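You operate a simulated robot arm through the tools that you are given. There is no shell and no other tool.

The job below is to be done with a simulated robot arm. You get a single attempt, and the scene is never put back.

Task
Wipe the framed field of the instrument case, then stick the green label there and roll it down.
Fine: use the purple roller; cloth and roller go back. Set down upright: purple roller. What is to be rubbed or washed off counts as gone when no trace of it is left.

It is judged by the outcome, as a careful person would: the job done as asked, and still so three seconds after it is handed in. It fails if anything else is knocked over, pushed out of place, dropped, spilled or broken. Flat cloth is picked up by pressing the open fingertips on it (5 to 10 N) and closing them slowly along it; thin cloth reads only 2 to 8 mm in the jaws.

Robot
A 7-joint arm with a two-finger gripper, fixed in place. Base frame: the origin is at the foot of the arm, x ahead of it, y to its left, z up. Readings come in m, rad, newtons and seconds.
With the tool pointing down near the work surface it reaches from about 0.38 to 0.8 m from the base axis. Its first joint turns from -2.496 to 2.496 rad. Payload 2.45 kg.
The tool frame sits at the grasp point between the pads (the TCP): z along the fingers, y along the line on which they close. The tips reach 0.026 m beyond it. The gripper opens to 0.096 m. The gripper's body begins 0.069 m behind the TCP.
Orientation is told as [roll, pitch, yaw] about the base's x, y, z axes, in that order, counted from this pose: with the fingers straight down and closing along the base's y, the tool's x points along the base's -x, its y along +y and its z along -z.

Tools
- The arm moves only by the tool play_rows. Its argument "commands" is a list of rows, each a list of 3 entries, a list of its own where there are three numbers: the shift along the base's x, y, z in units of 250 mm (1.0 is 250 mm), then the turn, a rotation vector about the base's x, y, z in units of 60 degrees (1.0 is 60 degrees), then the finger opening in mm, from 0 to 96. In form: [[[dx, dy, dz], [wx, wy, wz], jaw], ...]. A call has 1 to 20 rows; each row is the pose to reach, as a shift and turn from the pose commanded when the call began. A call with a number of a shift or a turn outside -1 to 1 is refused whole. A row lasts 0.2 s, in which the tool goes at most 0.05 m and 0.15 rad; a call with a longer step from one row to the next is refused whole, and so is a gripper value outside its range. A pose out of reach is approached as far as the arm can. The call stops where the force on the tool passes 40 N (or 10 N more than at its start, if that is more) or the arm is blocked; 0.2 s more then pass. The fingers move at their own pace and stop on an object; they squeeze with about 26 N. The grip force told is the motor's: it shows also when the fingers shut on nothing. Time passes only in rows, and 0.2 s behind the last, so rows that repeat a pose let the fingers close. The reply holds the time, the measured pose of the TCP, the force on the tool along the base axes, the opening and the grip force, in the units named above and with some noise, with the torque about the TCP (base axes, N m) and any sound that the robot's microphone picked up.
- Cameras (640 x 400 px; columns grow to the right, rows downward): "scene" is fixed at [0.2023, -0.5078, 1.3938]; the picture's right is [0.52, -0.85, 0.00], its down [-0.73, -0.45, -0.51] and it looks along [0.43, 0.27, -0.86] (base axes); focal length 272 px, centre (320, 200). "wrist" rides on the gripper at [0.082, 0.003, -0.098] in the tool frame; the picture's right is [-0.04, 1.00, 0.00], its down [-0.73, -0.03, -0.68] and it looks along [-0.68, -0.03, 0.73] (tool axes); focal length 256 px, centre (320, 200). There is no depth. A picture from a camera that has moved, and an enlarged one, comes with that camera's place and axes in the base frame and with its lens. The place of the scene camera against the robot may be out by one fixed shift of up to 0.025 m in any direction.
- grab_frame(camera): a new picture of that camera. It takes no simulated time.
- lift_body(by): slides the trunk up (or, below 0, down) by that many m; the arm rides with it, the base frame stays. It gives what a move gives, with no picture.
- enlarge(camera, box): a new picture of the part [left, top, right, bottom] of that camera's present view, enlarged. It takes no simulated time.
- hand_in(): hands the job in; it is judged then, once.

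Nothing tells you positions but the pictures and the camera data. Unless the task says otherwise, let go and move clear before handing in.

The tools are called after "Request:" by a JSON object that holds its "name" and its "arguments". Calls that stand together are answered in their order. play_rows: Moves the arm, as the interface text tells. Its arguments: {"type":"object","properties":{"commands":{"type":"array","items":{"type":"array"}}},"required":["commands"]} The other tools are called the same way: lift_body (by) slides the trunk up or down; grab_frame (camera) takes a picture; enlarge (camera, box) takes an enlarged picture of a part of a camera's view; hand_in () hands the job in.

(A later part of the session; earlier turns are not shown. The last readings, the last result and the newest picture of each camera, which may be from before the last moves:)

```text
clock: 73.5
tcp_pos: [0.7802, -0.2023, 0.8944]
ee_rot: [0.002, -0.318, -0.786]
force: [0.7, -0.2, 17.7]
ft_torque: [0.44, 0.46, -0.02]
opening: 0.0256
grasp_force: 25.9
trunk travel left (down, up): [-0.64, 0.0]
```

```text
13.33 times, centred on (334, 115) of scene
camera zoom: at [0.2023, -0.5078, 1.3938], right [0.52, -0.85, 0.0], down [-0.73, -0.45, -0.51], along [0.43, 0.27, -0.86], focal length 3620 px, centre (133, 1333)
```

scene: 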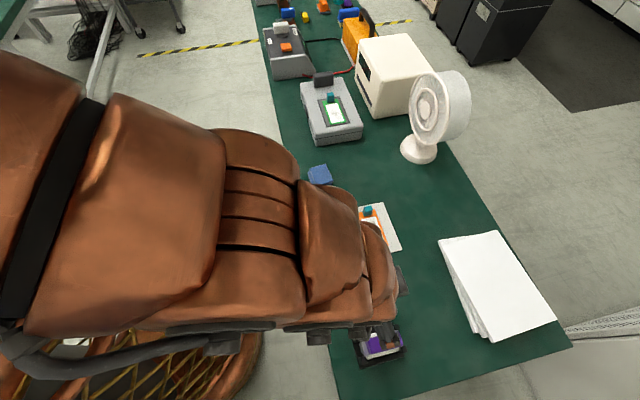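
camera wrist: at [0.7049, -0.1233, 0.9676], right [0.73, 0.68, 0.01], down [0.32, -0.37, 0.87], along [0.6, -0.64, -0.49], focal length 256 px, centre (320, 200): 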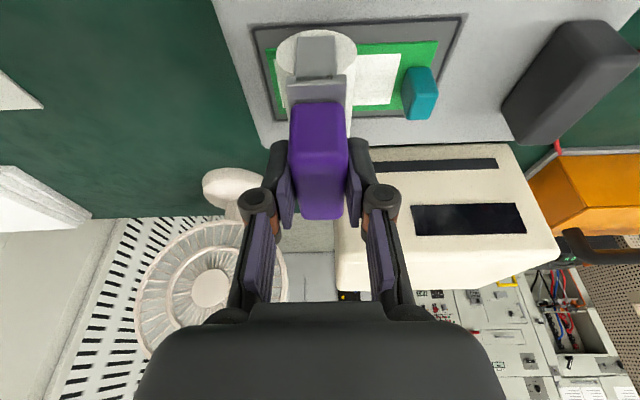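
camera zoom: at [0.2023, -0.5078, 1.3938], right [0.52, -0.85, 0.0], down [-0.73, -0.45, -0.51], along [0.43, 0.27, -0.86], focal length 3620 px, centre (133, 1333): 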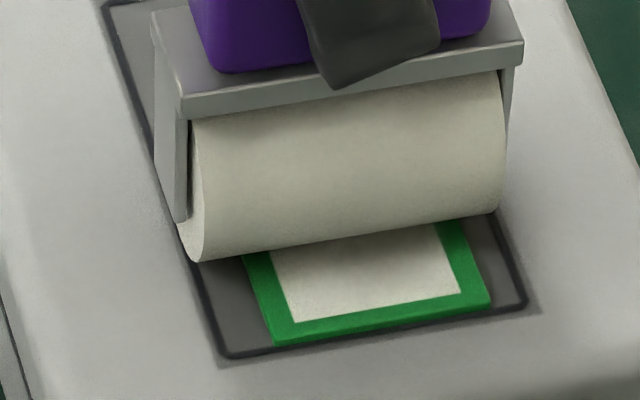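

The label slid about 7 mm toward its near end when the roller pressed, and the torque shows only the roller's robot-side end was bearing. I'll lift the roller clear and inspect before going on.

Request:
{"name": "play_rows", "arguments": {"commands": [[[0, 0, 0.01], [0, 0, 0], 10], [[0, 0, 0.03], [0, 0, 0], 10], [[0, 0, 0.06], [0, 0, 0], 10], [[-0.04, -0.04, 0.1], [0, 0, 0], 10], [[-0.1, -0.1, 0.12], [0, 0, 0], 10], [[-0.16, -0.16, 0.12], [0, 0, 0], 10], [[-0.16, -0.16, 0.12], [0, 0, 0], 10]]}}

Request:
{"name": "grab_frame", "arguments": {"camera": "wrist"}}

Request:
{"name": "enlarge", "arguments": {"camera": "scene", "box": [300, 80, 380, 140]}}

Request:
{"name": "enlarge", "arguments": {"camera": "wrist", "box": [220, 0, 580, 160]}}

```text
clock: 75.1
tcp_pos: [0.7386, -0.2423, 0.9226]
ee_rot: [0.0, -0.314, -0.784]
force: [0.2, 0.8, -1.8]
ft_torque: [-0.01, 0.0, -0.03]
opening: 0.0253
grasp_force: 25.9
trunk travel left (down, up): [-0.64, 0.0]
```

```text
taken
camera wrist: at [0.665, -0.1626, 0.9898], right [0.73, 0.68, 0.01], down [0.32, -0.37, 0.87], along [0.6, -0.64, -0.49], focal length 256 px, centre (320, 200)
```

wrist: 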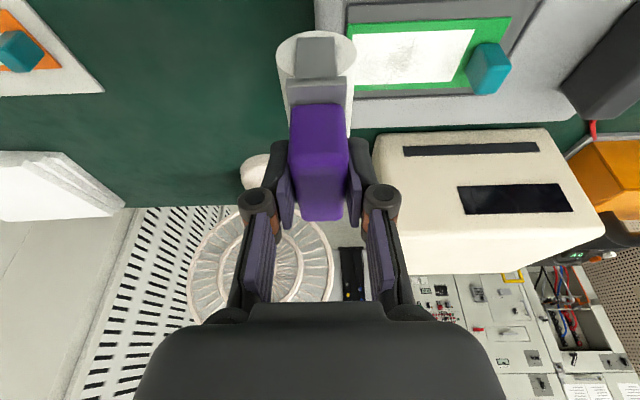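

```text
6.67 times, centred on (340, 110) of scene
camera zoom: at [0.2023, -0.5078, 1.3938], right [0.52, -0.85, 0.0], down [-0.73, -0.45, -0.51], along [0.43, 0.27, -0.86], focal length 1810 px, centre (187, 800)
```

zoom: 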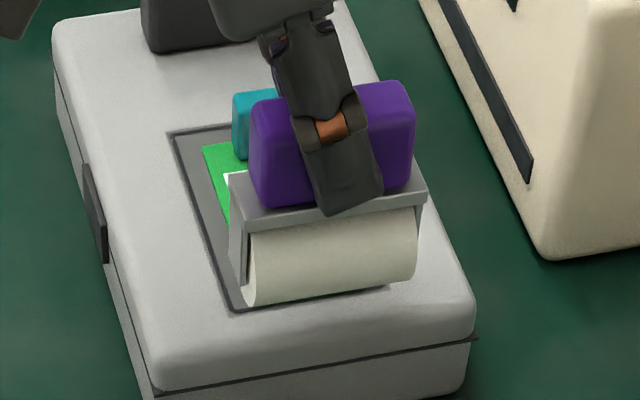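

```text
1.78 times, centred on (400, 80) of wrist
camera zoom: at [0.665, -0.1626, 0.9898], right [0.73, 0.68, 0.01], down [0.32, -0.37, 0.87], along [0.6, -0.64, -0.49], focal length 455 px, centre (178, 413)
```

zoom: 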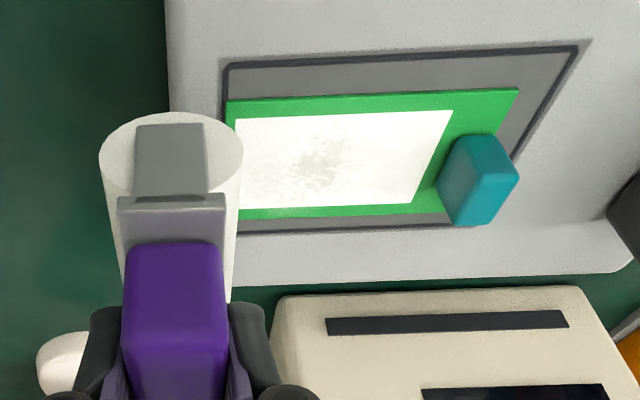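

Request:
{"name": "enlarge", "arguments": {"camera": "scene", "box": [322, 100, 366, 130]}}

```text
13.33 times, centred on (344, 115) of scene
camera zoom: at [0.2023, -0.5078, 1.3938], right [0.52, -0.85, 0.0], down [-0.73, -0.45, -0.51], along [0.43, 0.27, -0.86], focal length 3620 px, centre (0, 1333)
```

zoom: 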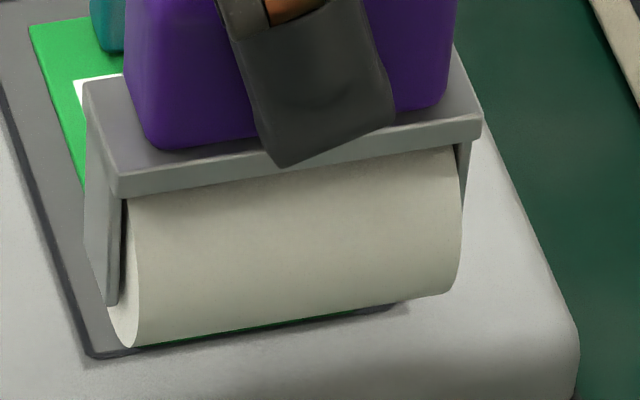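

The label now lies against the near line of the frame, so it needs re-centring by +7 mm. I'll level the roller slightly (far end down ~1.1°), lower it just above the label in front of the tab, and nudge the tab gently back.

Request:
{"name": "play_rows", "arguments": {"commands": [[[0.07, 0.06, 0], [0.007, 0.007, 0], 10], [[0.14, 0.13, 0], [0.0135, 0.0135, 0], 10], [[0.211, 0.202, 0], [0.0135, 0.0135, 0], 10], [[0.211, 0.202, -0.04], [0.0135, 0.0135, 0], 10], [[0.211, 0.202, -0.07], [0.0135, 0.0135, 0], 10], [[0.211, 0.202, -0.09], [0.0135, 0.0135, 0], 10], [[0.211, 0.202, -0.09], [0.0135, 0.0135, 0], 10]]}}

Request:
{"name": "enlarge", "arguments": {"camera": "wrist", "box": [220, 0, 480, 160]}}

Request:
{"name": "enlarge", "arguments": {"camera": "scene", "box": [316, 88, 360, 130]}}

```text
clock: 76.7
tcp_pos: [0.7929, -0.1931, 0.9012]
ee_rot: [-0.001, -0.295, -0.784]
force: [-0.1, 0.5, -1.0]
ft_torque: [0.0, 0.02, -0.01]
opening: 0.0256
grasp_force: 25.7
trunk travel left (down, up): [-0.64, 0.0]
```

```text
2.46 times, centred on (350, 80) of wrist
camera zoom: at [0.7193, -0.1131, 0.9702], right [0.73, 0.68, 0.01], down [0.34, -0.38, 0.86], along [0.59, -0.63, -0.51], focal length 630 px, centre (246, 495)
```

zoom: 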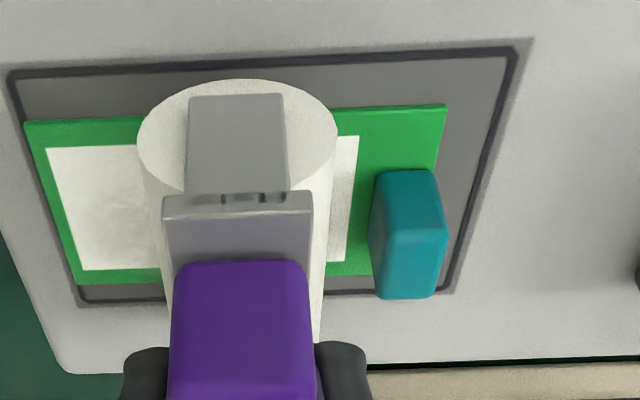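

```text
9.52 times, centred on (338, 109) of scene
camera zoom: at [0.2023, -0.5078, 1.3938], right [0.52, -0.85, 0.0], down [-0.73, -0.45, -0.51], along [0.43, 0.27, -0.86], focal length 2586 px, centre (149, 1067)
```

zoom: 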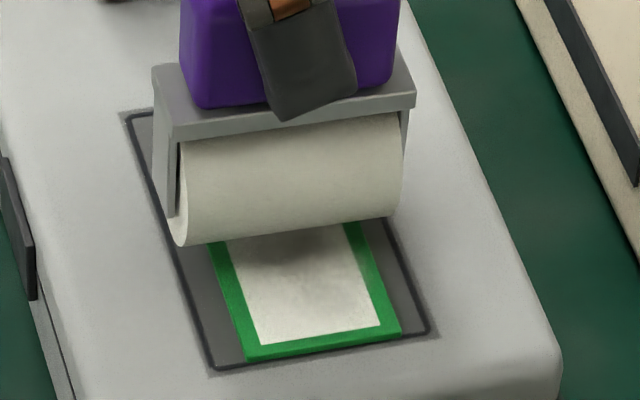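

Request:
{"name": "play_rows", "arguments": {"commands": [[[0.02, 0.02, -0.005], [0, 0, 0], 10], [[0.035, 0.035, -0.005], [0, 0, 0], 10], [[0.043, 0.043, -0.005], [0, 0, 0], 10], [[0.048, 0.048, -0.005], [0, 0, 0], 10], [[0.053, 0.053, -0.005], [0, 0, 0], 10], [[0.053, 0.053, -0.005], [0, 0, 0], 10]]}}

Request:
{"name": "enlarge", "arguments": {"camera": "wrist", "box": [180, 0, 440, 160]}}

Request:
{"name": "enlarge", "arguments": {"camera": "scene", "box": [316, 88, 360, 130]}}

```text
clock: 78.1
tcp_pos: [0.805, -0.1779, 0.9005]
ee_rot: [0.002, -0.296, -0.784]
force: [-0.2, -0.4, -1.2]
ft_torque: [0.02, -0.02, 0.02]
opening: 0.0253
grasp_force: 26.6
trunk travel left (down, up): [-0.64, 0.0]
```

```text
2.46 times, centred on (310, 80) of wrist
camera zoom: at [0.7328, -0.0997, 0.969], right [0.73, 0.68, 0.01], down [0.34, -0.38, 0.86], along [0.59, -0.63, -0.51], focal length 630 px, centre (345, 495)
```

zoom: 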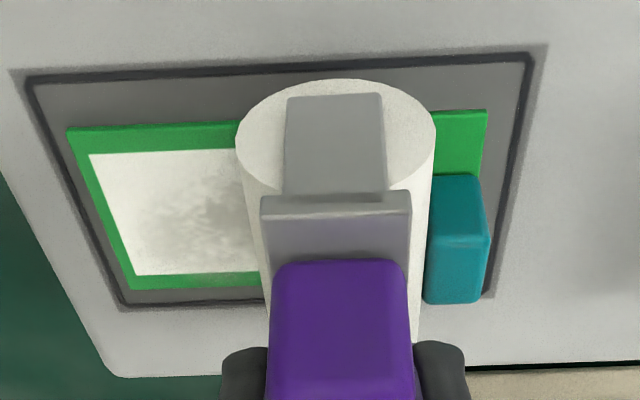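

```text
9.52 times, centred on (338, 109) of scene
camera zoom: at [0.2023, -0.5078, 1.3938], right [0.52, -0.85, 0.0], down [-0.73, -0.45, -0.51], along [0.43, 0.27, -0.86], focal length 2586 px, centre (149, 1067)
```

zoom: 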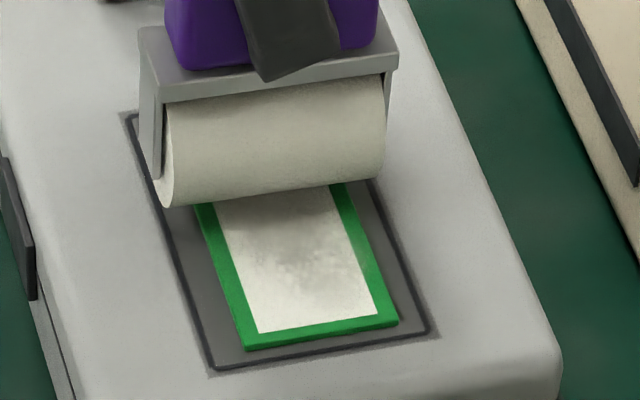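

Pushing works: the label is almost centred again. A further 2 mm, then I'll back off.

Request:
{"name": "play_rows", "arguments": {"commands": [[[0.003, 0.003, 0], [0, 0, 0], 10], [[0.006, 0.006, 0], [0, 0, 0], 10], [[0.006, 0.006, 0], [0, 0, 0], 10], [[-0.01, -0.01, 0], [0, 0, 0], 10], [[-0.04, -0.04, 0], [0, 0, 0], 10], [[-0.08, -0.08, 0], [0, 0, 0], 10], [[-0.08, -0.08, 0], [0, 0, 0], 10]]}}

Request:
{"name": "enlarge", "arguments": {"camera": "wrist", "box": [200, 0, 460, 160]}}

Request:
{"name": "enlarge", "arguments": {"camera": "scene", "box": [316, 88, 360, 130]}}

```text
clock: 79.7
tcp_pos: [0.7853, -0.1971, 0.9009]
ee_rot: [0.0, -0.295, -0.785]
force: [1.2, -0.2, -0.7]
ft_torque: [0.0, -0.01, -0.03]
opening: 0.0255
grasp_force: 26.3
trunk travel left (down, up): [-0.64, 0.0]
```

```text
2.46 times, centred on (330, 80) of wrist
camera zoom: at [0.7122, -0.1189, 0.9691], right [0.73, 0.68, 0.01], down [0.34, -0.38, 0.86], along [0.59, -0.63, -0.51], focal length 630 px, centre (295, 495)
```

zoom: 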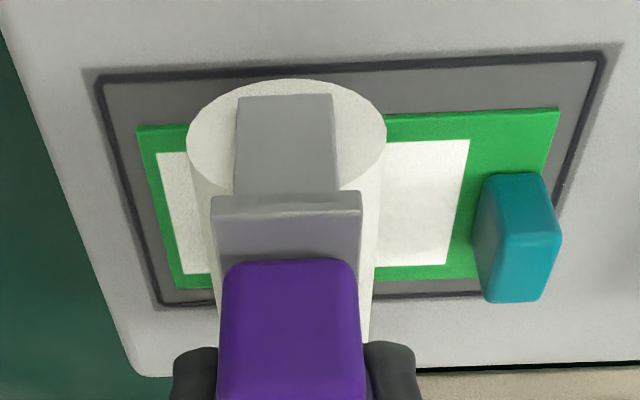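

```text
9.52 times, centred on (338, 109) of scene
camera zoom: at [0.2023, -0.5078, 1.3938], right [0.52, -0.85, 0.0], down [-0.73, -0.45, -0.51], along [0.43, 0.27, -0.86], focal length 2586 px, centre (149, 1067)
```

zoom: 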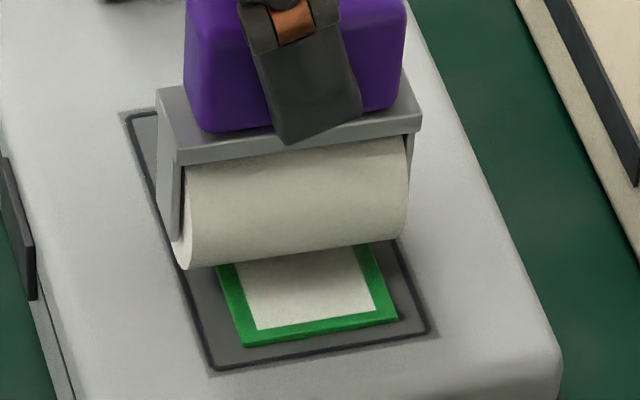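

Request:
{"name": "enlarge", "arguments": {"camera": "scene", "box": [330, 100, 366, 124]}}

```text
16.00 times, centred on (348, 112) of scene
camera zoom: at [0.2023, -0.5078, 1.3938], right [0.52, -0.85, 0.0], down [-0.73, -0.45, -0.51], along [0.43, 0.27, -0.86], focal length 4344 px, centre (-128, 1608)
```

zoom: 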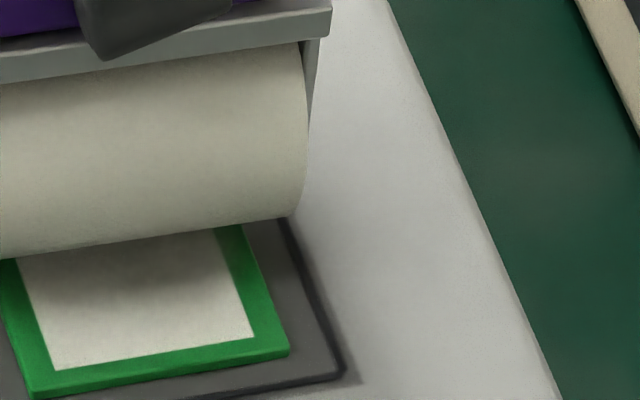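

The label is centred again. I'll position the roller over the label's centre and test contact in small steps, watching the torque for level.

Request:
{"name": "play_rows", "arguments": {"commands": [[[0.02, 0.02, 0], [0, 0, 0], 10], [[0.038, 0.038, -0.005], [0, 0, 0], 10], [[0.038, 0.038, -0.01], [0, 0, 0], 10], [[0.038, 0.038, -0.014], [0, 0, 0], 10], [[0.038, 0.038, -0.014], [0, 0, 0], 10]]}}

```text
clock: 80.9
tcp_pos: [0.7951, -0.1876, 0.8969]
ee_rot: [0.0, -0.294, -0.786]
force: [0.5, 0.7, 0.1]
ft_torque: [-0.05, -0.04, -0.03]
opening: 0.0254
grasp_force: 26.0
trunk travel left (down, up): [-0.64, 0.0]
```

Request:
{"name": "play_rows", "arguments": {"commands": [[[0, 0, -0.002], [0, 0, 0], 10], [[0, 0, -0.002], [0, 0, 0], 10]]}}

Request:
{"name": "enlarge", "arguments": {"camera": "scene", "box": [316, 88, 360, 130]}}

```text
clock: 81.5
tcp_pos: [0.7949, -0.1879, 0.8963]
ee_rot: [0.0, -0.294, -0.785]
force: [0.2, 1.0, 2.9]
ft_torque: [-0.16, -0.13, 0.02]
opening: 0.0255
grasp_force: 26.1
trunk travel left (down, up): [-0.64, 0.0]
```

```text
9.52 times, centred on (338, 109) of scene
camera zoom: at [0.2023, -0.5078, 1.3938], right [0.52, -0.85, 0.0], down [-0.73, -0.45, -0.51], along [0.43, 0.27, -0.86], focal length 2586 px, centre (149, 1067)
```

zoom: 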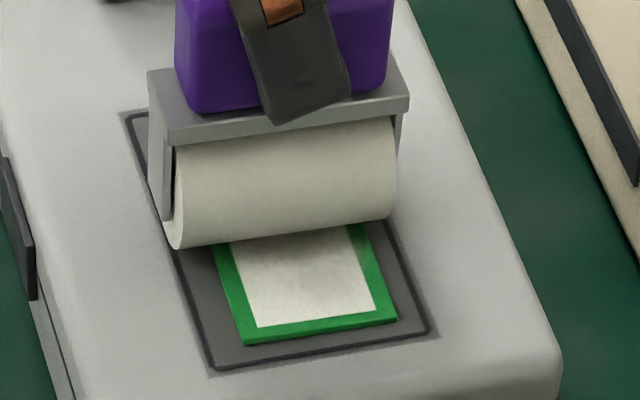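

Now the far end touches first, so the true level is between the two. I'll lift a hair, rotate back ~0.45°, and touch again.

Request:
{"name": "play_rows", "arguments": {"commands": [[[0, 0, 0.008], [0, 0, 0], 10], [[0, 0, 0.008], [-0.0054, -0.0054, 0], 10], [[0, 0, 0.002], [-0.0054, -0.0054, 0], 10], [[0, 0, -0.001], [-0.0054, -0.0054, 0], 10], [[0, 0, -0.001], [-0.0054, -0.0054, 0], 10]]}}

```text
clock: 82.7
tcp_pos: [0.7954, -0.189, 0.8964]
ee_rot: [0.0, -0.303, -0.786]
force: [0.3, 0.7, 1.7]
ft_torque: [-0.08, -0.12, -0.02]
opening: 0.0256
grasp_force: 25.8
trunk travel left (down, up): [-0.64, 0.0]
```

Request:
{"name": "play_rows", "arguments": {"commands": [[[0, 0, -0.002], [0, 0, 0], 10], [[0, 0, -0.003], [0, 0, 0], 10], [[0, 0, -0.003], [0, 0, 0], 10]]}}

Request:
{"name": "enlarge", "arguments": {"camera": "scene", "box": [316, 88, 360, 130]}}

```text
clock: 83.5
tcp_pos: [0.7962, -0.1873, 0.8954]
ee_rot: [-0.001, -0.304, -0.786]
force: [-1.9, 0.4, 10.7]
ft_torque: [-0.6, -0.49, -0.01]
opening: 0.0256
grasp_force: 25.8
trunk travel left (down, up): [-0.64, 0.0]
```

```text
9.52 times, centred on (338, 109) of scene
camera zoom: at [0.2023, -0.5078, 1.3938], right [0.52, -0.85, 0.0], down [-0.73, -0.45, -0.51], along [0.43, 0.27, -0.86], focal length 2586 px, centre (149, 1067)
```

zoom: 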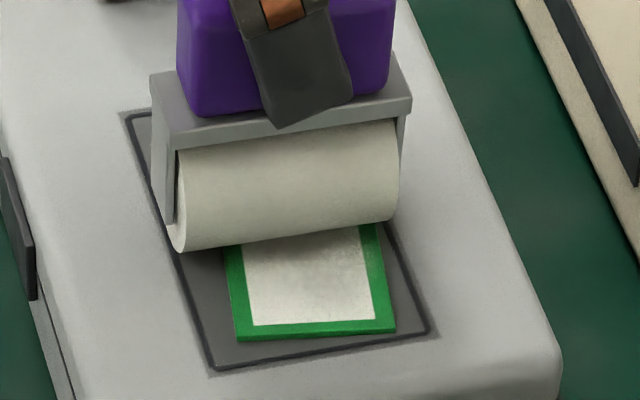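

The label has now turned under the one-sided pressure. I'll look from the wrist before doing anything else.

Request:
{"name": "enlarge", "arguments": {"camera": "wrist", "box": [180, 0, 440, 160]}}

Request:
{"name": "enlarge", "arguments": {"camera": "scene", "box": [322, 98, 362, 123]}}

```text
2.46 times, centred on (310, 80) of wrist
camera zoom: at [0.7217, -0.1098, 0.9632], right [0.73, 0.68, 0.01], down [0.33, -0.37, 0.87], along [0.59, -0.63, -0.5], focal length 630 px, centre (345, 495)
```

zoom: 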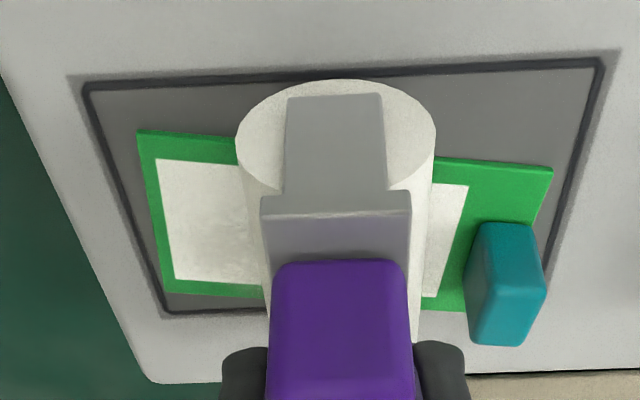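

```text
16.00 times, centred on (342, 110) of scene
camera zoom: at [0.2023, -0.5078, 1.3938], right [0.52, -0.85, 0.0], down [-0.73, -0.45, -0.51], along [0.43, 0.27, -0.86], focal length 4344 px, centre (-32, 1632)
```

zoom: 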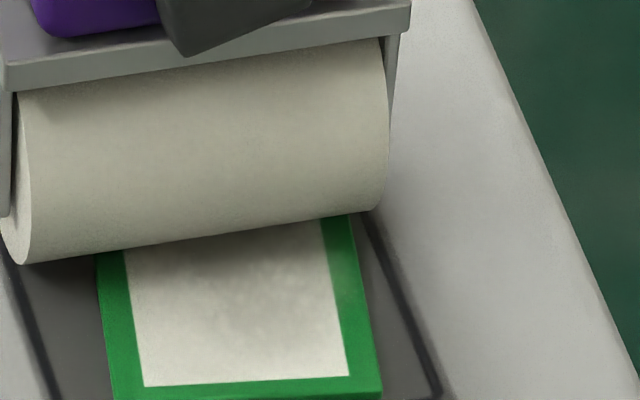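

The roller twisted slightly in the grip under one-sided load, which dragged the unstuck label around. I'll put the roller back in its tray, re-place the label properly, then redo the rolling with a levelled roller and light force. First, lift away and carry the roller back.

Request:
{"name": "play_rows", "arguments": {"commands": [[[0, 0, 0.01], [0, 0, 0], 10], [[0, 0, 0.04], [0, 0, 0], 10], [[0, 0, 0.1], [-0.0037, -0.0037, 0], 10], [[0, 0, 0.18], [-0.0074, -0.0074, 0], 10], [[0, 0, 0.22], [-0.0074, -0.0074, 0], 10], [[0, 0, 0.22], [-0.0074, -0.0074, 0], 10]]}}

Request:
{"name": "enlarge", "arguments": {"camera": "scene", "box": [310, 75, 370, 130]}}

Request:
{"name": "enlarge", "arguments": {"camera": "scene", "box": [325, 80, 360, 105]}}

```text
clock: 84.9
tcp_pos: [0.7941, -0.1884, 0.9497]
ee_rot: [-0.002, -0.313, -0.786]
force: [0.2, 0.4, -1.1]
ft_torque: [0.0, -0.02, 0.03]
opening: 0.0258
grasp_force: 26.0
trunk travel left (down, up): [-0.64, 0.0]
```

```text
7.27 times, centred on (340, 102) of scene
camera zoom: at [0.2023, -0.5078, 1.3938], right [0.52, -0.85, 0.0], down [-0.73, -0.45, -0.51], along [0.43, 0.27, -0.86], focal length 1975 px, centre (174, 909)
```

zoom: 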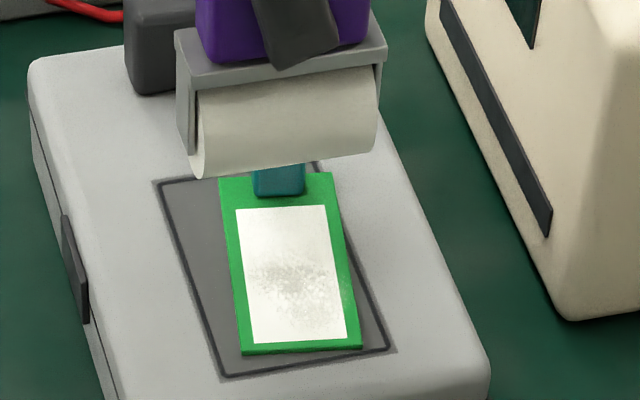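

```text
16.00 times, centred on (342, 92) of scene
camera zoom: at [0.2023, -0.5078, 1.3938], right [0.52, -0.85, 0.0], down [-0.73, -0.45, -0.51], along [0.43, 0.27, -0.86], focal length 4344 px, centre (-40, 1920)
```

zoom: 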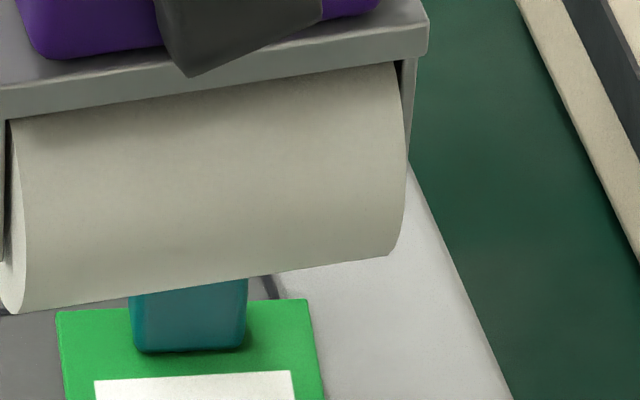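

Request:
{"name": "play_rows", "arguments": {"commands": [[[-0.08, -0.063, 0], [0, 0, 0], 10], [[-0.2, -0.16, 0], [0, 0, 0], 10], [[-0.33, -0.265, 0], [0, 0, 0], 10], [[-0.46, -0.37, 0], [0, 0, 0], 10], [[-0.59, -0.474, 0], [0, 0, 0], 10], [[-0.72, -0.578, 0], [0, 0, 0], 10], [[-0.84, -0.674, 0], [0, 0, 0], 10], [[-0.94, -0.755, 0], [0, 0, 0], 10], [[-0.984, -0.791, 0], [0, 0, 0], 10], [[-0.984, -0.791, 0], [0, 0, 0], 10]]}}

Request:
{"name": "play_rows", "arguments": {"commands": [[[-0.08, -0.063, 0], [0, 0, 0], 10], [[-0.2, -0.16, 0], [0, 0, 0], 10], [[-0.33, -0.265, 0], [0, 0, 0], 10], [[-0.46, -0.37, 0], [0, 0, 0], 10], [[-0.59, -0.474, 0], [0, 0, 0], 10], [[-0.72, -0.578, 0], [0, 0, 0], 10], [[-0.84, -0.674, 0], [0, 0, 0], 10], [[-0.94, -0.755, 0], [0, 0, 0], 10], [[-0.984, -0.791, 0], [0, 0, 0], 10], [[-0.984, -0.791, 0], [0, 0, 0], 10]]}}

Request:
{"name": "grab_frame", "arguments": {"camera": "wrist"}}

Request:
{"name": "enlarge", "arguments": {"camera": "scene", "box": [310, 75, 370, 130]}}

```text
clock: 87.1
tcp_pos: [0.5497, -0.3889, 0.9489]
ee_rot: [0.001, -0.315, -0.784]
force: [-0.2, -1.1, -1.0]
ft_torque: [0.0, 0.0, 0.0]
opening: 0.0254
grasp_force: 26.4
trunk travel left (down, up): [-0.64, 0.0]
```

```text
clock: 89.3
tcp_pos: [0.3031, -0.5844, 0.9489]
ee_rot: [-0.002, -0.314, -0.786]
force: [-0.8, 0.0, -0.8]
ft_torque: [0.05, 0.02, 0.03]
opening: 0.0254
grasp_force: 26.3
trunk travel left (down, up): [-0.64, 0.0]
```

```text
taken
camera wrist: at [0.2299, -0.5055, 1.0157], right [0.73, 0.68, 0.01], down [0.33, -0.37, 0.87], along [0.6, -0.64, -0.49], focal length 256 px, centre (320, 200)
```

wrist: 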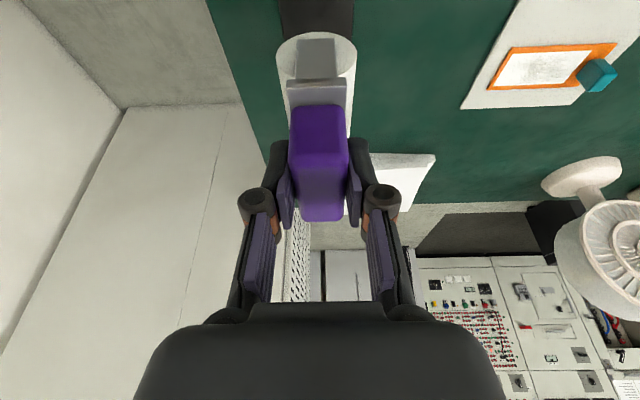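

```text
7.27 times, centred on (340, 102) of scene
camera zoom: at [0.2023, -0.5078, 1.3938], right [0.52, -0.85, 0.0], down [-0.73, -0.45, -0.51], along [0.43, 0.27, -0.86], focal length 1975 px, centre (174, 909)
```

zoom: 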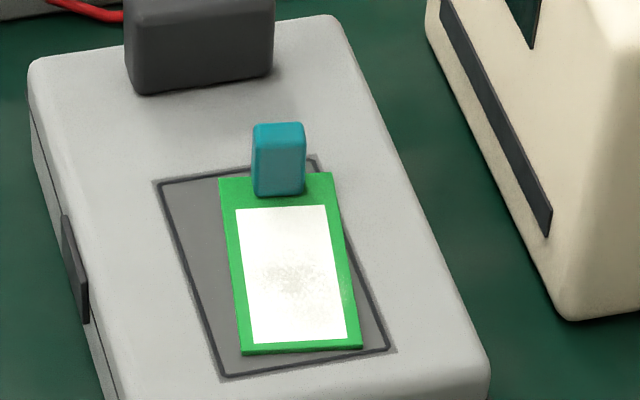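

Request:
{"name": "play_rows", "arguments": {"commands": [[[-0.01, 0.003, -0.08], [0, 0, 0], 10], [[-0.01, 0.003, -0.16], [0, 0, 0], 10], [[-0.01, 0.003, -0.24], [0, 0, 0], 10], [[-0.01, 0.003, -0.28], [0, 0, 0], 10], [[-0.01, 0.003, -0.28], [0, 0, 0], 10]]}}

Request:
{"name": "enlarge", "arguments": {"camera": "wrist", "box": [240, 0, 400, 100]}}

Request:
{"name": "enlarge", "arguments": {"camera": "scene", "box": [316, 88, 352, 130]}}

```text
clock: 90.5
tcp_pos: [0.3002, -0.5845, 0.8797]
ee_rot: [0.001, -0.314, -0.785]
force: [0.0, 0.1, -1.1]
ft_torque: [0.02, -0.03, 0.0]
opening: 0.0256
grasp_force: 25.7
trunk travel left (down, up): [-0.64, 0.0]
```

```text
4.00 times, centred on (320, 50) of wrist
camera zoom: at [0.2269, -0.5051, 0.947], right [0.73, 0.68, 0.01], down [0.32, -0.37, 0.87], along [0.6, -0.64, -0.49], focal length 1024 px, centre (320, 800)
```

zoom: 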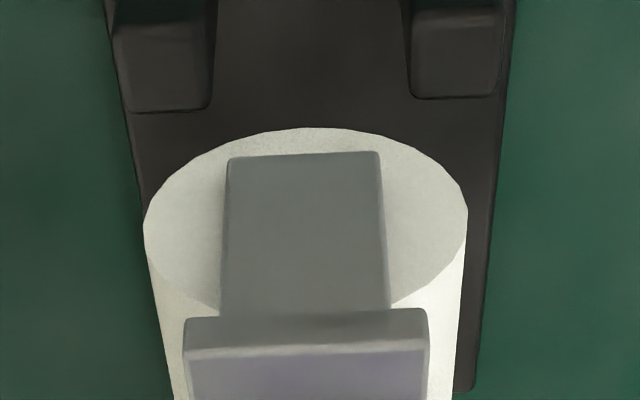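

```text
9.52 times, centred on (334, 109) of scene
camera zoom: at [0.2023, -0.5078, 1.3938], right [0.52, -0.85, 0.0], down [-0.73, -0.45, -0.51], along [0.43, 0.27, -0.86], focal length 2586 px, centre (187, 1067)
```

zoom: 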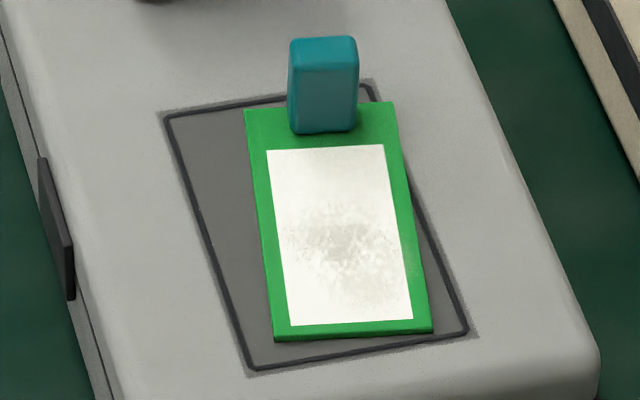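

Request:
{"name": "play_rows", "arguments": {"commands": [[[0.005, 0, -0.04], [0, 0, 0], 10], [[0.005, 0, -0.08], [0, 0, 0], 10], [[0.005, 0, -0.11], [0, 0, 0], 10], [[0.005, 0, -0.13], [0, 0, 0], 10], [[0.005, 0, -0.145], [0, 0, 0], 10], [[0.005, 0, -0.156], [0, 0, 0], 10], [[0.005, 0, -0.156], [0, 0, 0], 10]]}}

Request:
{"name": "enlarge", "arguments": {"camera": "wrist", "box": [220, 0, 420, 125]}}

```text
clock: 92.1
tcp_pos: [0.3019, -0.5846, 0.8407]
ee_rot: [-0.001, -0.315, -0.785]
force: [0.3, -0.7, -2.2]
ft_torque: [-0.01, 0.02, 0.0]
opening: 0.0256
grasp_force: 25.9
trunk travel left (down, up): [-0.64, 0.0]
```

```text
3.20 times, centred on (320, 62) of wrist
camera zoom: at [0.2282, -0.5043, 0.9081], right [0.73, 0.68, 0.01], down [0.32, -0.37, 0.87], along [0.6, -0.64, -0.49], focal length 819 px, centre (320, 640)
```

zoom: 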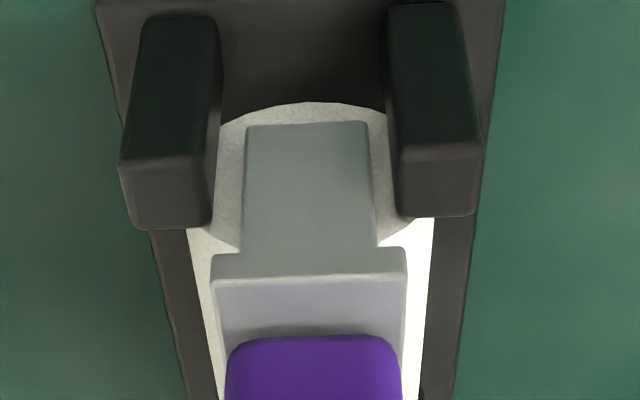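

Request:
{"name": "play_rows", "arguments": {"commands": [[[0, 0, -0.004], [0, 0, 0], 10], [[0, 0, -0.008], [0, 0, 0], 10], [[0, 0, -0.011], [0, 0, 0], 10], [[0, 0, -0.011], [0, 0, 0], 10]]}}

```text
clock: 93.1
tcp_pos: [0.3017, -0.5837, 0.8372]
ee_rot: [0.0, -0.311, -0.785]
force: [1.3, -0.7, -0.8]
ft_torque: [0.0, -0.04, -0.01]
opening: 0.0253
grasp_force: 25.6
trunk travel left (down, up): [-0.64, 0.0]
```

Request:
{"name": "play_rows", "arguments": {"commands": [[[0, 0, -0.003], [0, 0, 0], 10], [[0, 0, -0.006], [0, 0, 0], 10], [[0, 0, -0.006], [0, 0, 0], 10]]}}

```text
clock: 93.9
tcp_pos: [0.3011, -0.5842, 0.8367]
ee_rot: [0.0, -0.313, -0.786]
force: [-0.1, 0.6, 1.2]
ft_torque: [-0.07, -0.05, -0.01]
opening: 0.0256
grasp_force: 26.4
trunk travel left (down, up): [-0.64, 0.0]
```

The roller is resting in its tray. Opening and rising.

Request:
{"name": "play_rows", "arguments": {"commands": [[[0, 0, -0.001], [0, 0, 0], 26], [[0, 0, -0.001], [0, 0, 0], 32], [[0, 0, -0.001], [0, 0, 0], 42], [[0, 0, -0.001], [0, 0, 0], 52], [[0, 0, -0.001], [0, 0, 0], 60], [[0, 0, 0.06], [0, 0, 0], 60], [[0, 0, 0.16], [0, 0, 0], 60], [[0, 0, 0.28], [0, 0, 0], 60], [[0, 0, 0.4], [0, 0, 0], 60], [[0, 0, 0.46], [0, 0, 0], 60], [[0, 0, 0.46], [0, 0, 0], 60]]}}

Request:
{"name": "grab_frame", "arguments": {"camera": "wrist"}}

Request:
{"name": "enlarge", "arguments": {"camera": "wrist", "box": [220, 0, 420, 125]}}

```text
clock: 96.3
tcp_pos: [0.3008, -0.5837, 0.9506]
ee_rot: [0.001, -0.312, -0.787]
force: [0.1, 0.6, 0.8]
ft_torque: [0.01, -0.02, -0.01]
opening: 0.0599
grasp_force: 0.0
trunk travel left (down, up): [-0.64, 0.0]
```

```text
taken
camera wrist: at [0.2276, -0.5044, 1.0184], right [0.73, 0.68, 0.01], down [0.33, -0.37, 0.87], along [0.6, -0.64, -0.49], focal length 256 px, centre (320, 200)
```

wrist: 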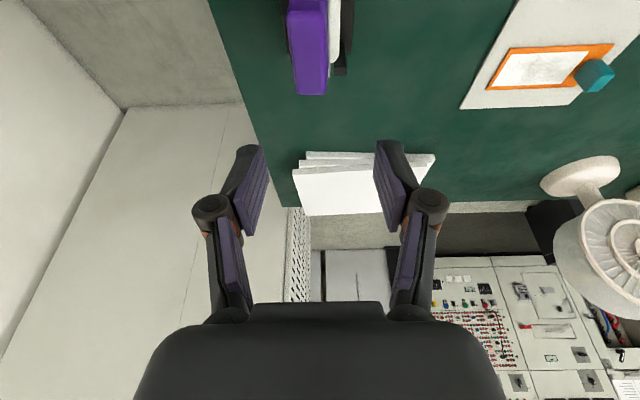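

```text
3.20 times, centred on (320, 62) of wrist
camera zoom: at [0.2276, -0.5044, 1.0184], right [0.73, 0.68, 0.01], down [0.33, -0.37, 0.87], along [0.6, -0.64, -0.49], focal length 819 px, centre (320, 640)
```

zoom: 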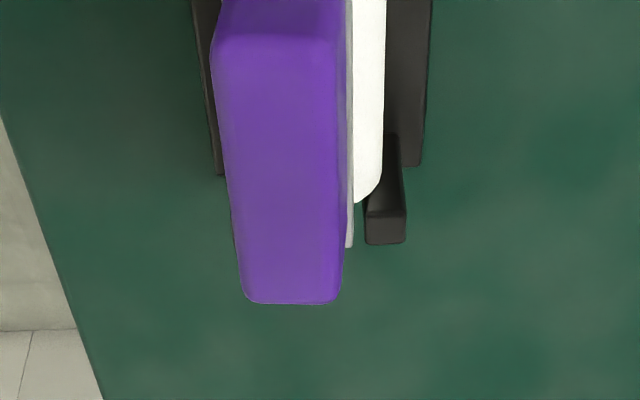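

Request:
{"name": "enlarge", "arguments": {"camera": "scene", "box": [330, 310, 430, 375]}}

Request:
{"name": "play_rows", "arguments": {"commands": [[[-0.1, 0.1, 0], [0, 0, 0], 60], [[-0.2, 0.2, 0], [0, 0, 0], 60], [[-0.26, 0.26, 0], [0, 0, 0], 60], [[-0.26, 0.26, 0], [0, 0, 0], 60]]}}

Request:
{"name": "grab_frame", "arguments": {"camera": "wrist"}}

Request:
{"name": "enlarge", "arguments": {"camera": "wrist", "box": [240, 20, 400, 180]}}

Request:
{"name": "enlarge", "arguments": {"camera": "scene", "box": [330, 310, 430, 375]}}

```text
6.15 times, centred on (380, 342) of scene
camera zoom: at [0.2023, -0.5078, 1.3938], right [0.52, -0.85, 0.0], down [-0.73, -0.45, -0.51], along [0.43, 0.27, -0.86], focal length 1671 px, centre (-49, -677)
```

zoom: 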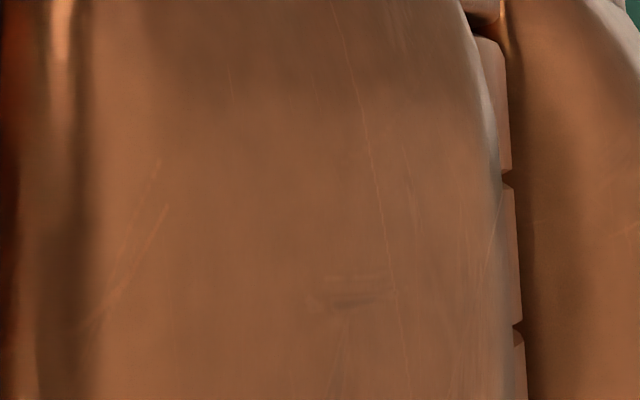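

```text
clock: 97.3
tcp_pos: [0.2368, -0.5185, 0.9534]
ee_rot: [-0.001, -0.315, -0.786]
force: [1.0, 0.1, 0.0]
ft_torque: [0.0, 0.03, 0.02]
opening: 0.0598
grasp_force: 0.0
trunk travel left (down, up): [-0.64, 0.0]
```

```text
taken
camera wrist: at [0.1626, -0.4384, 1.0204], right [0.73, 0.68, 0.01], down [0.32, -0.37, 0.87], along [0.6, -0.64, -0.49], focal length 256 px, centre (320, 200)
```

wrist: 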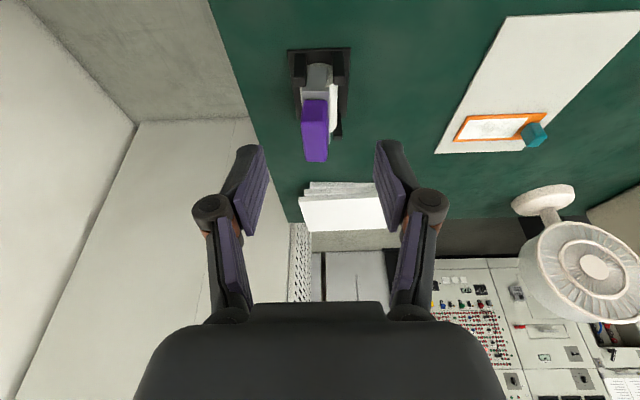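

```text
2.50 times, centred on (320, 100) of wrist
camera zoom: at [0.1626, -0.4384, 1.0204], right [0.73, 0.68, 0.01], down [0.32, -0.37, 0.87], along [0.6, -0.64, -0.49], focal length 640 px, centre (320, 450)
```

zoom: 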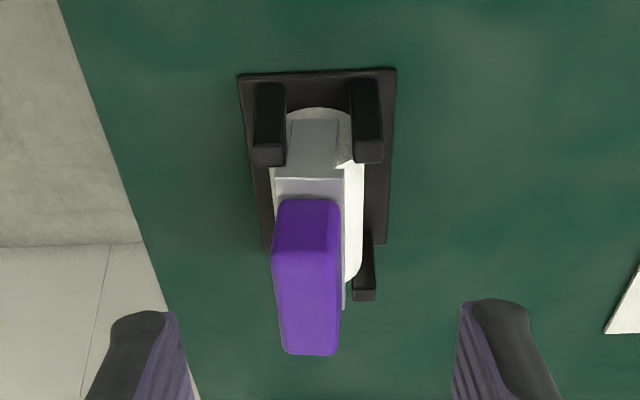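

```text
6.15 times, centred on (380, 342) of scene
camera zoom: at [0.2023, -0.5078, 1.3938], right [0.52, -0.85, 0.0], down [-0.73, -0.45, -0.51], along [0.43, 0.27, -0.86], focal length 1671 px, centre (-49, -677)
```

zoom: 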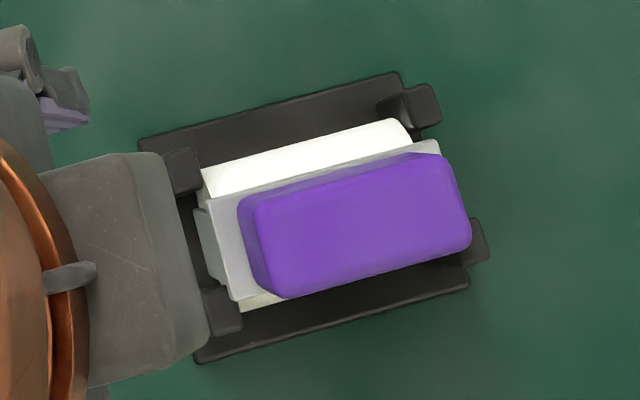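

The roller is in its tray, leaning about 5° against the posts; I will re-grip it later, which straightens it. Now back to the label to re-grip its tab and re-centre it.

Request:
{"name": "play_rows", "arguments": {"commands": [[[0.1, 0.059, 0], [0, 0, 0], 60], [[0.23, 0.136, 0], [0, 0, 0], 60], [[0.36, 0.213, 0], [0, 0, 0], 60], [[0.49, 0.29, 0], [0, 0, 0], 60], [[0.62, 0.367, 0], [0, 0, 0], 60], [[0.75, 0.444, 0], [0, 0, 0], 60], [[0.88, 0.521, 0], [0, 0, 0], 60], [[1.0, 0.592, 0], [0, 0, 0], 60]]}}

Request:
{"name": "play_rows", "arguments": {"commands": [[[0.13, 0.077, 0], [0, 0, 0], 60], [[0.26, 0.154, 0], [0, 0, 0], 60], [[0.39, 0.231, 0], [0, 0, 0], 60], [[0.52, 0.308, 0], [0, 0, 0], 60], [[0.65, 0.385, 0], [0, 0, 0], 60], [[0.78, 0.462, 0], [0, 0, 0], 60], [[0.9, 0.533, 0], [0, 0, 0], 60], [[1.0, 0.592, 0], [0, 0, 0], 60]]}}

Request:
{"name": "play_rows", "arguments": {"commands": [[[0.1, 0.06, -0.03], [0, 0, 0], 50], [[0.2, 0.12, -0.08], [0, 0, 0], 44], [[0.3, 0.18, -0.12], [0, 0, 0], 44], [[0.38, 0.226, -0.16], [0, 0, 0], 44], [[0.38, 0.226, -0.18], [0, 0, 0], 44], [[0.38, 0.226, -0.18], [0, 0, 0], 44]]}}

Request:
{"name": "grab_frame", "arguments": {"camera": "wrist"}}

Request:
{"name": "enlarge", "arguments": {"camera": "wrist", "box": [120, 0, 440, 180]}}

```text
clock: 99.1
tcp_pos: [0.4875, -0.3725, 0.9514]
ee_rot: [0.0, -0.314, -0.787]
force: [-0.3, -0.4, 0.1]
ft_torque: [0.0, 0.0, 0.03]
opening: 0.06
grasp_force: 0.1
trunk travel left (down, up): [-0.64, 0.0]
```

```text
clock: 100.9
tcp_pos: [0.7367, -0.2227, 0.9503]
ee_rot: [0.002, -0.315, -0.788]
force: [-0.1, 0.1, 0.9]
ft_torque: [-0.03, 0.0, 0.03]
opening: 0.0598
grasp_force: 0.0
trunk travel left (down, up): [-0.64, 0.0]
```

```text
clock: 102.3
tcp_pos: [0.8317, -0.1673, 0.9073]
ee_rot: [0.001, -0.314, -0.786]
force: [-0.2, 0.8, -0.6]
ft_torque: [-0.03, 0.0, -0.01]
opening: 0.0438
grasp_force: 0.1
trunk travel left (down, up): [-0.64, 0.0]
```

```text
taken
camera wrist: at [0.7575, -0.0874, 0.9737], right [0.73, 0.68, 0.01], down [0.32, -0.37, 0.87], along [0.6, -0.64, -0.49], focal length 256 px, centre (320, 200)
```

wrist: 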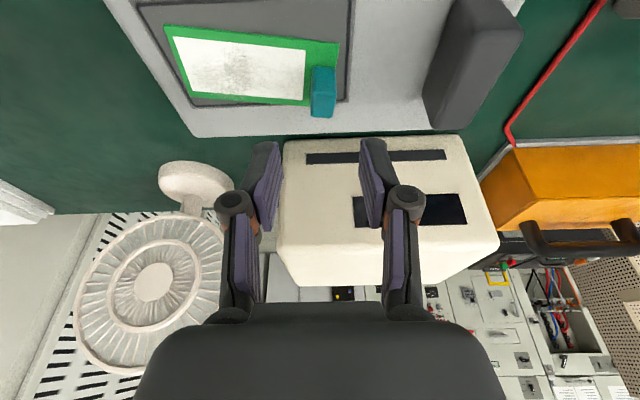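

```text
2.00 times, centred on (280, 90) of wrist
camera zoom: at [0.7575, -0.0874, 0.9737], right [0.73, 0.68, 0.01], down [0.32, -0.37, 0.87], along [0.6, -0.64, -0.49], focal length 512 px, centre (400, 420)
```

zoom: 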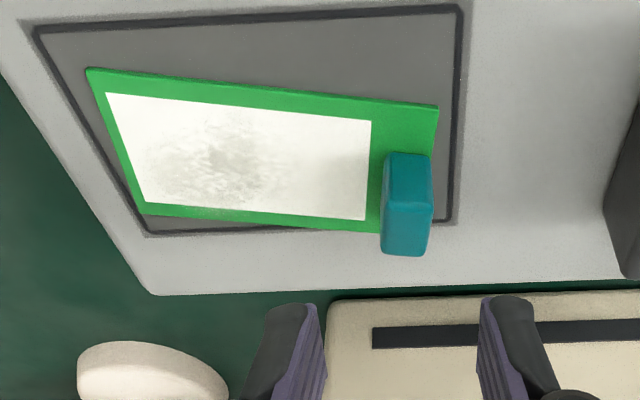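

Request:
{"name": "play_rows", "arguments": {"commands": [[[0.006, 0.001, -0.06], [0, 0, 0], 44], [[0.011, 0.002, -0.12], [0, 0, 0], 44], [[0.011, 0.002, -0.18], [0, 0, 0], 44], [[0.011, 0.002, -0.215], [0, 0, 0], 44], [[0.011, 0.002, -0.235], [0, 0, 0], 44], [[0.011, 0.002, -0.235], [0, 0, 0], 44]]}}

Request:
{"name": "enlarge", "arguments": {"camera": "wrist", "box": [120, 60, 440, 240]}}

```text
clock: 103.7
tcp_pos: [0.8345, -0.1654, 0.8479]
ee_rot: [-0.001, -0.312, -0.786]
force: [-0.5, 0.1, -0.2]
ft_torque: [-0.01, 0.02, 0.0]
opening: 0.044
grasp_force: 0.0
trunk travel left (down, up): [-0.64, 0.0]
```

```text
2.00 times, centred on (280, 150) of wrist
camera zoom: at [0.7612, -0.0859, 0.9146], right [0.73, 0.68, 0.01], down [0.33, -0.37, 0.87], along [0.6, -0.64, -0.49], focal length 512 px, centre (400, 300)
```

zoom: 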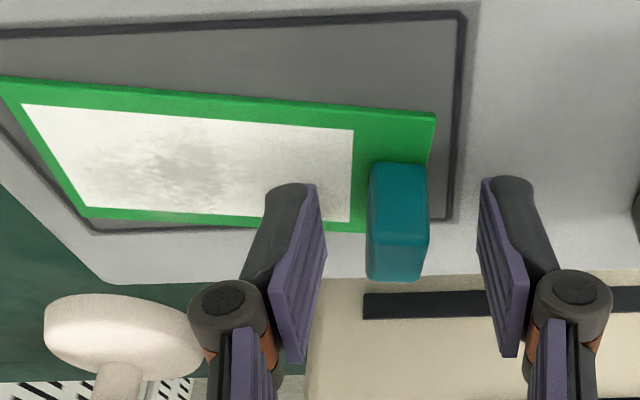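

Request:
{"name": "play_rows", "arguments": {"commands": [[[0, 0, 0], [0, 0, 0], 36], [[0, 0, 0], [0, 0, 0], 30], [[0, 0, 0], [0, 0, 0], 25], [[0, 0, 0], [0, 0, 0], 21], [[0, 0, 0], [0, 0, 0], 18], [[0, 0, 0], [0, 0, 0], 15], [[0, 0, 0], [0, 0, 0], 12], [[0, 0, 0], [0, 0, 0], 8], [[0, 0, 0], [0, 0, 0], 5]]}}

Request:
{"name": "enlarge", "arguments": {"camera": "wrist", "box": [120, 60, 440, 240]}}

Request:
{"name": "enlarge", "arguments": {"camera": "scene", "box": [310, 75, 370, 130]}}

```text
clock: 105.7
tcp_pos: [0.8347, -0.1662, 0.8477]
ee_rot: [0.0, -0.313, -0.785]
force: [0.3, 0.7, 0.4]
ft_torque: [-0.01, 0.02, 0.02]
opening: 0.0144
grasp_force: 26.1
trunk travel left (down, up): [-0.64, 0.0]
```

```text
2.00 times, centred on (280, 150) of wrist
camera zoom: at [0.7612, -0.086, 0.9147], right [0.73, 0.68, 0.01], down [0.33, -0.37, 0.87], along [0.6, -0.64, -0.49], focal length 512 px, centre (400, 300)
```

zoom: 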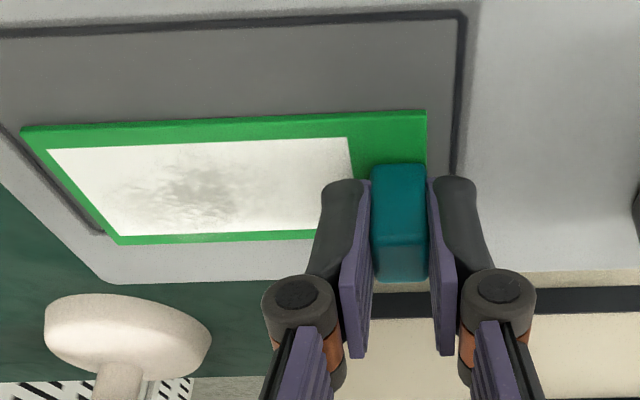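

```text
7.27 times, centred on (340, 102) of scene
camera zoom: at [0.2023, -0.5078, 1.3938], right [0.52, -0.85, 0.0], down [-0.73, -0.45, -0.51], along [0.43, 0.27, -0.86], focal length 1975 px, centre (174, 909)
```

zoom: 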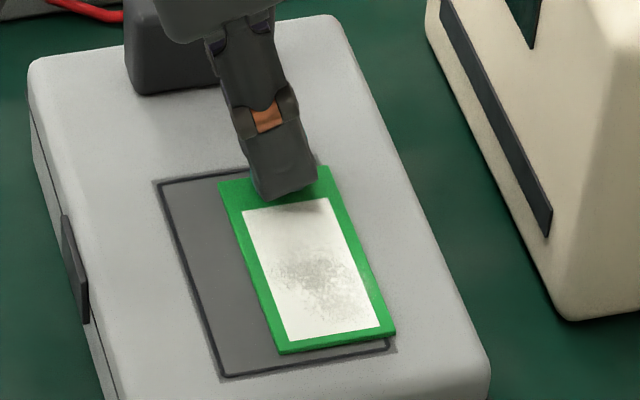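

The tab is gripped and the label has squared itself to the gripper. I'll lift it slightly, shift it to the field centre, and press it down.

Request:
{"name": "play_rows", "arguments": {"commands": [[[0, 0, 0.015], [0, 0, 0], 5], [[0, 0, 0.032], [0, 0, 0], 5], [[-0.019, 0.023, 0.036], [0, 0, 0], 5], [[-0.037, 0.046, 0.036], [0, 0, 0], 5], [[-0.037, 0.046, 0.036], [0, 0, 0], 5], [[-0.037, 0.046, 0.016], [0, 0, 0], 5], [[-0.037, 0.046, 0.016], [0, 0, 0], 5]]}}

Request:
{"name": "enlarge", "arguments": {"camera": "wrist", "box": [120, 40, 440, 220]}}

Request:
{"name": "enlarge", "arguments": {"camera": "scene", "box": [310, 75, 370, 130]}}

```text
clock: 107.3
tcp_pos: [0.8249, -0.156, 0.8507]
ee_rot: [0.0, -0.314, -0.785]
force: [-0.4, 0.3, 0.3]
ft_torque: [-0.03, 0.0, -0.02]
opening: 0.0146
grasp_force: 25.8
trunk travel left (down, up): [-0.64, 0.0]
```

```text
2.00 times, centred on (280, 130) of wrist
camera zoom: at [0.7516, -0.0745, 0.9181], right [0.73, 0.68, 0.01], down [0.32, -0.37, 0.87], along [0.6, -0.64, -0.49], focal length 512 px, centre (400, 340)
```

zoom: 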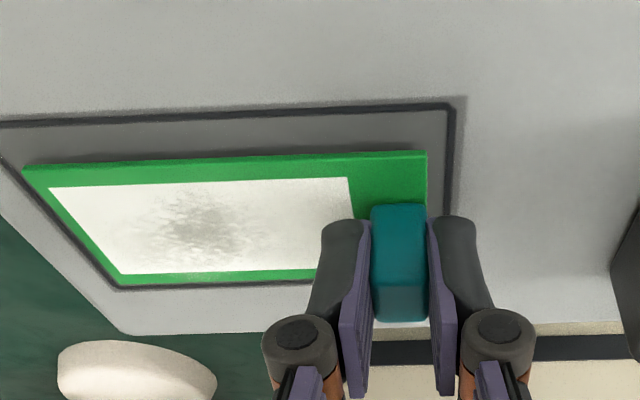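

```text
7.27 times, centred on (340, 102) of scene
camera zoom: at [0.2023, -0.5078, 1.3938], right [0.52, -0.85, 0.0], down [-0.73, -0.45, -0.51], along [0.43, 0.27, -0.86], focal length 1975 px, centre (174, 909)
```

zoom: 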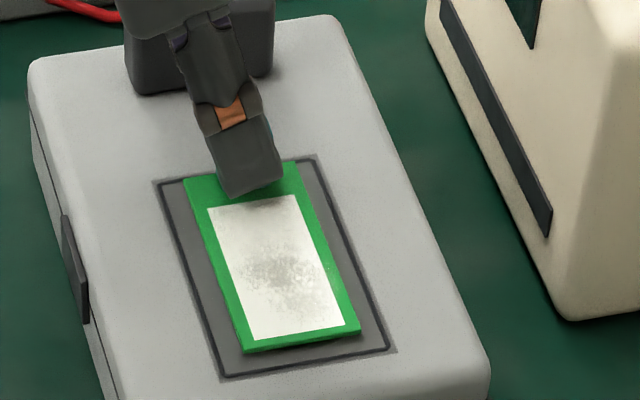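

Centred again. Lowering and pressing.

Request:
{"name": "play_rows", "arguments": {"commands": [[[0, 0, -0.008], [0, 0, 0], 5], [[0, 0, -0.016], [0, 0, 0], 5], [[0, 0, -0.02], [0, 0, 0], 5], [[0, 0, -0.022], [0, 0, 0], 5], [[0, 0, -0.022], [0, 0, 0], 5]]}}

```text
clock: 108.5
tcp_pos: [0.8269, -0.1535, 0.8469]
ee_rot: [0.0, -0.316, -0.785]
force: [-0.7, 0.4, 6.8]
ft_torque: [-0.01, 0.03, 0.0]
opening: 0.0144
grasp_force: 26.3
trunk travel left (down, up): [-0.64, 0.0]
```

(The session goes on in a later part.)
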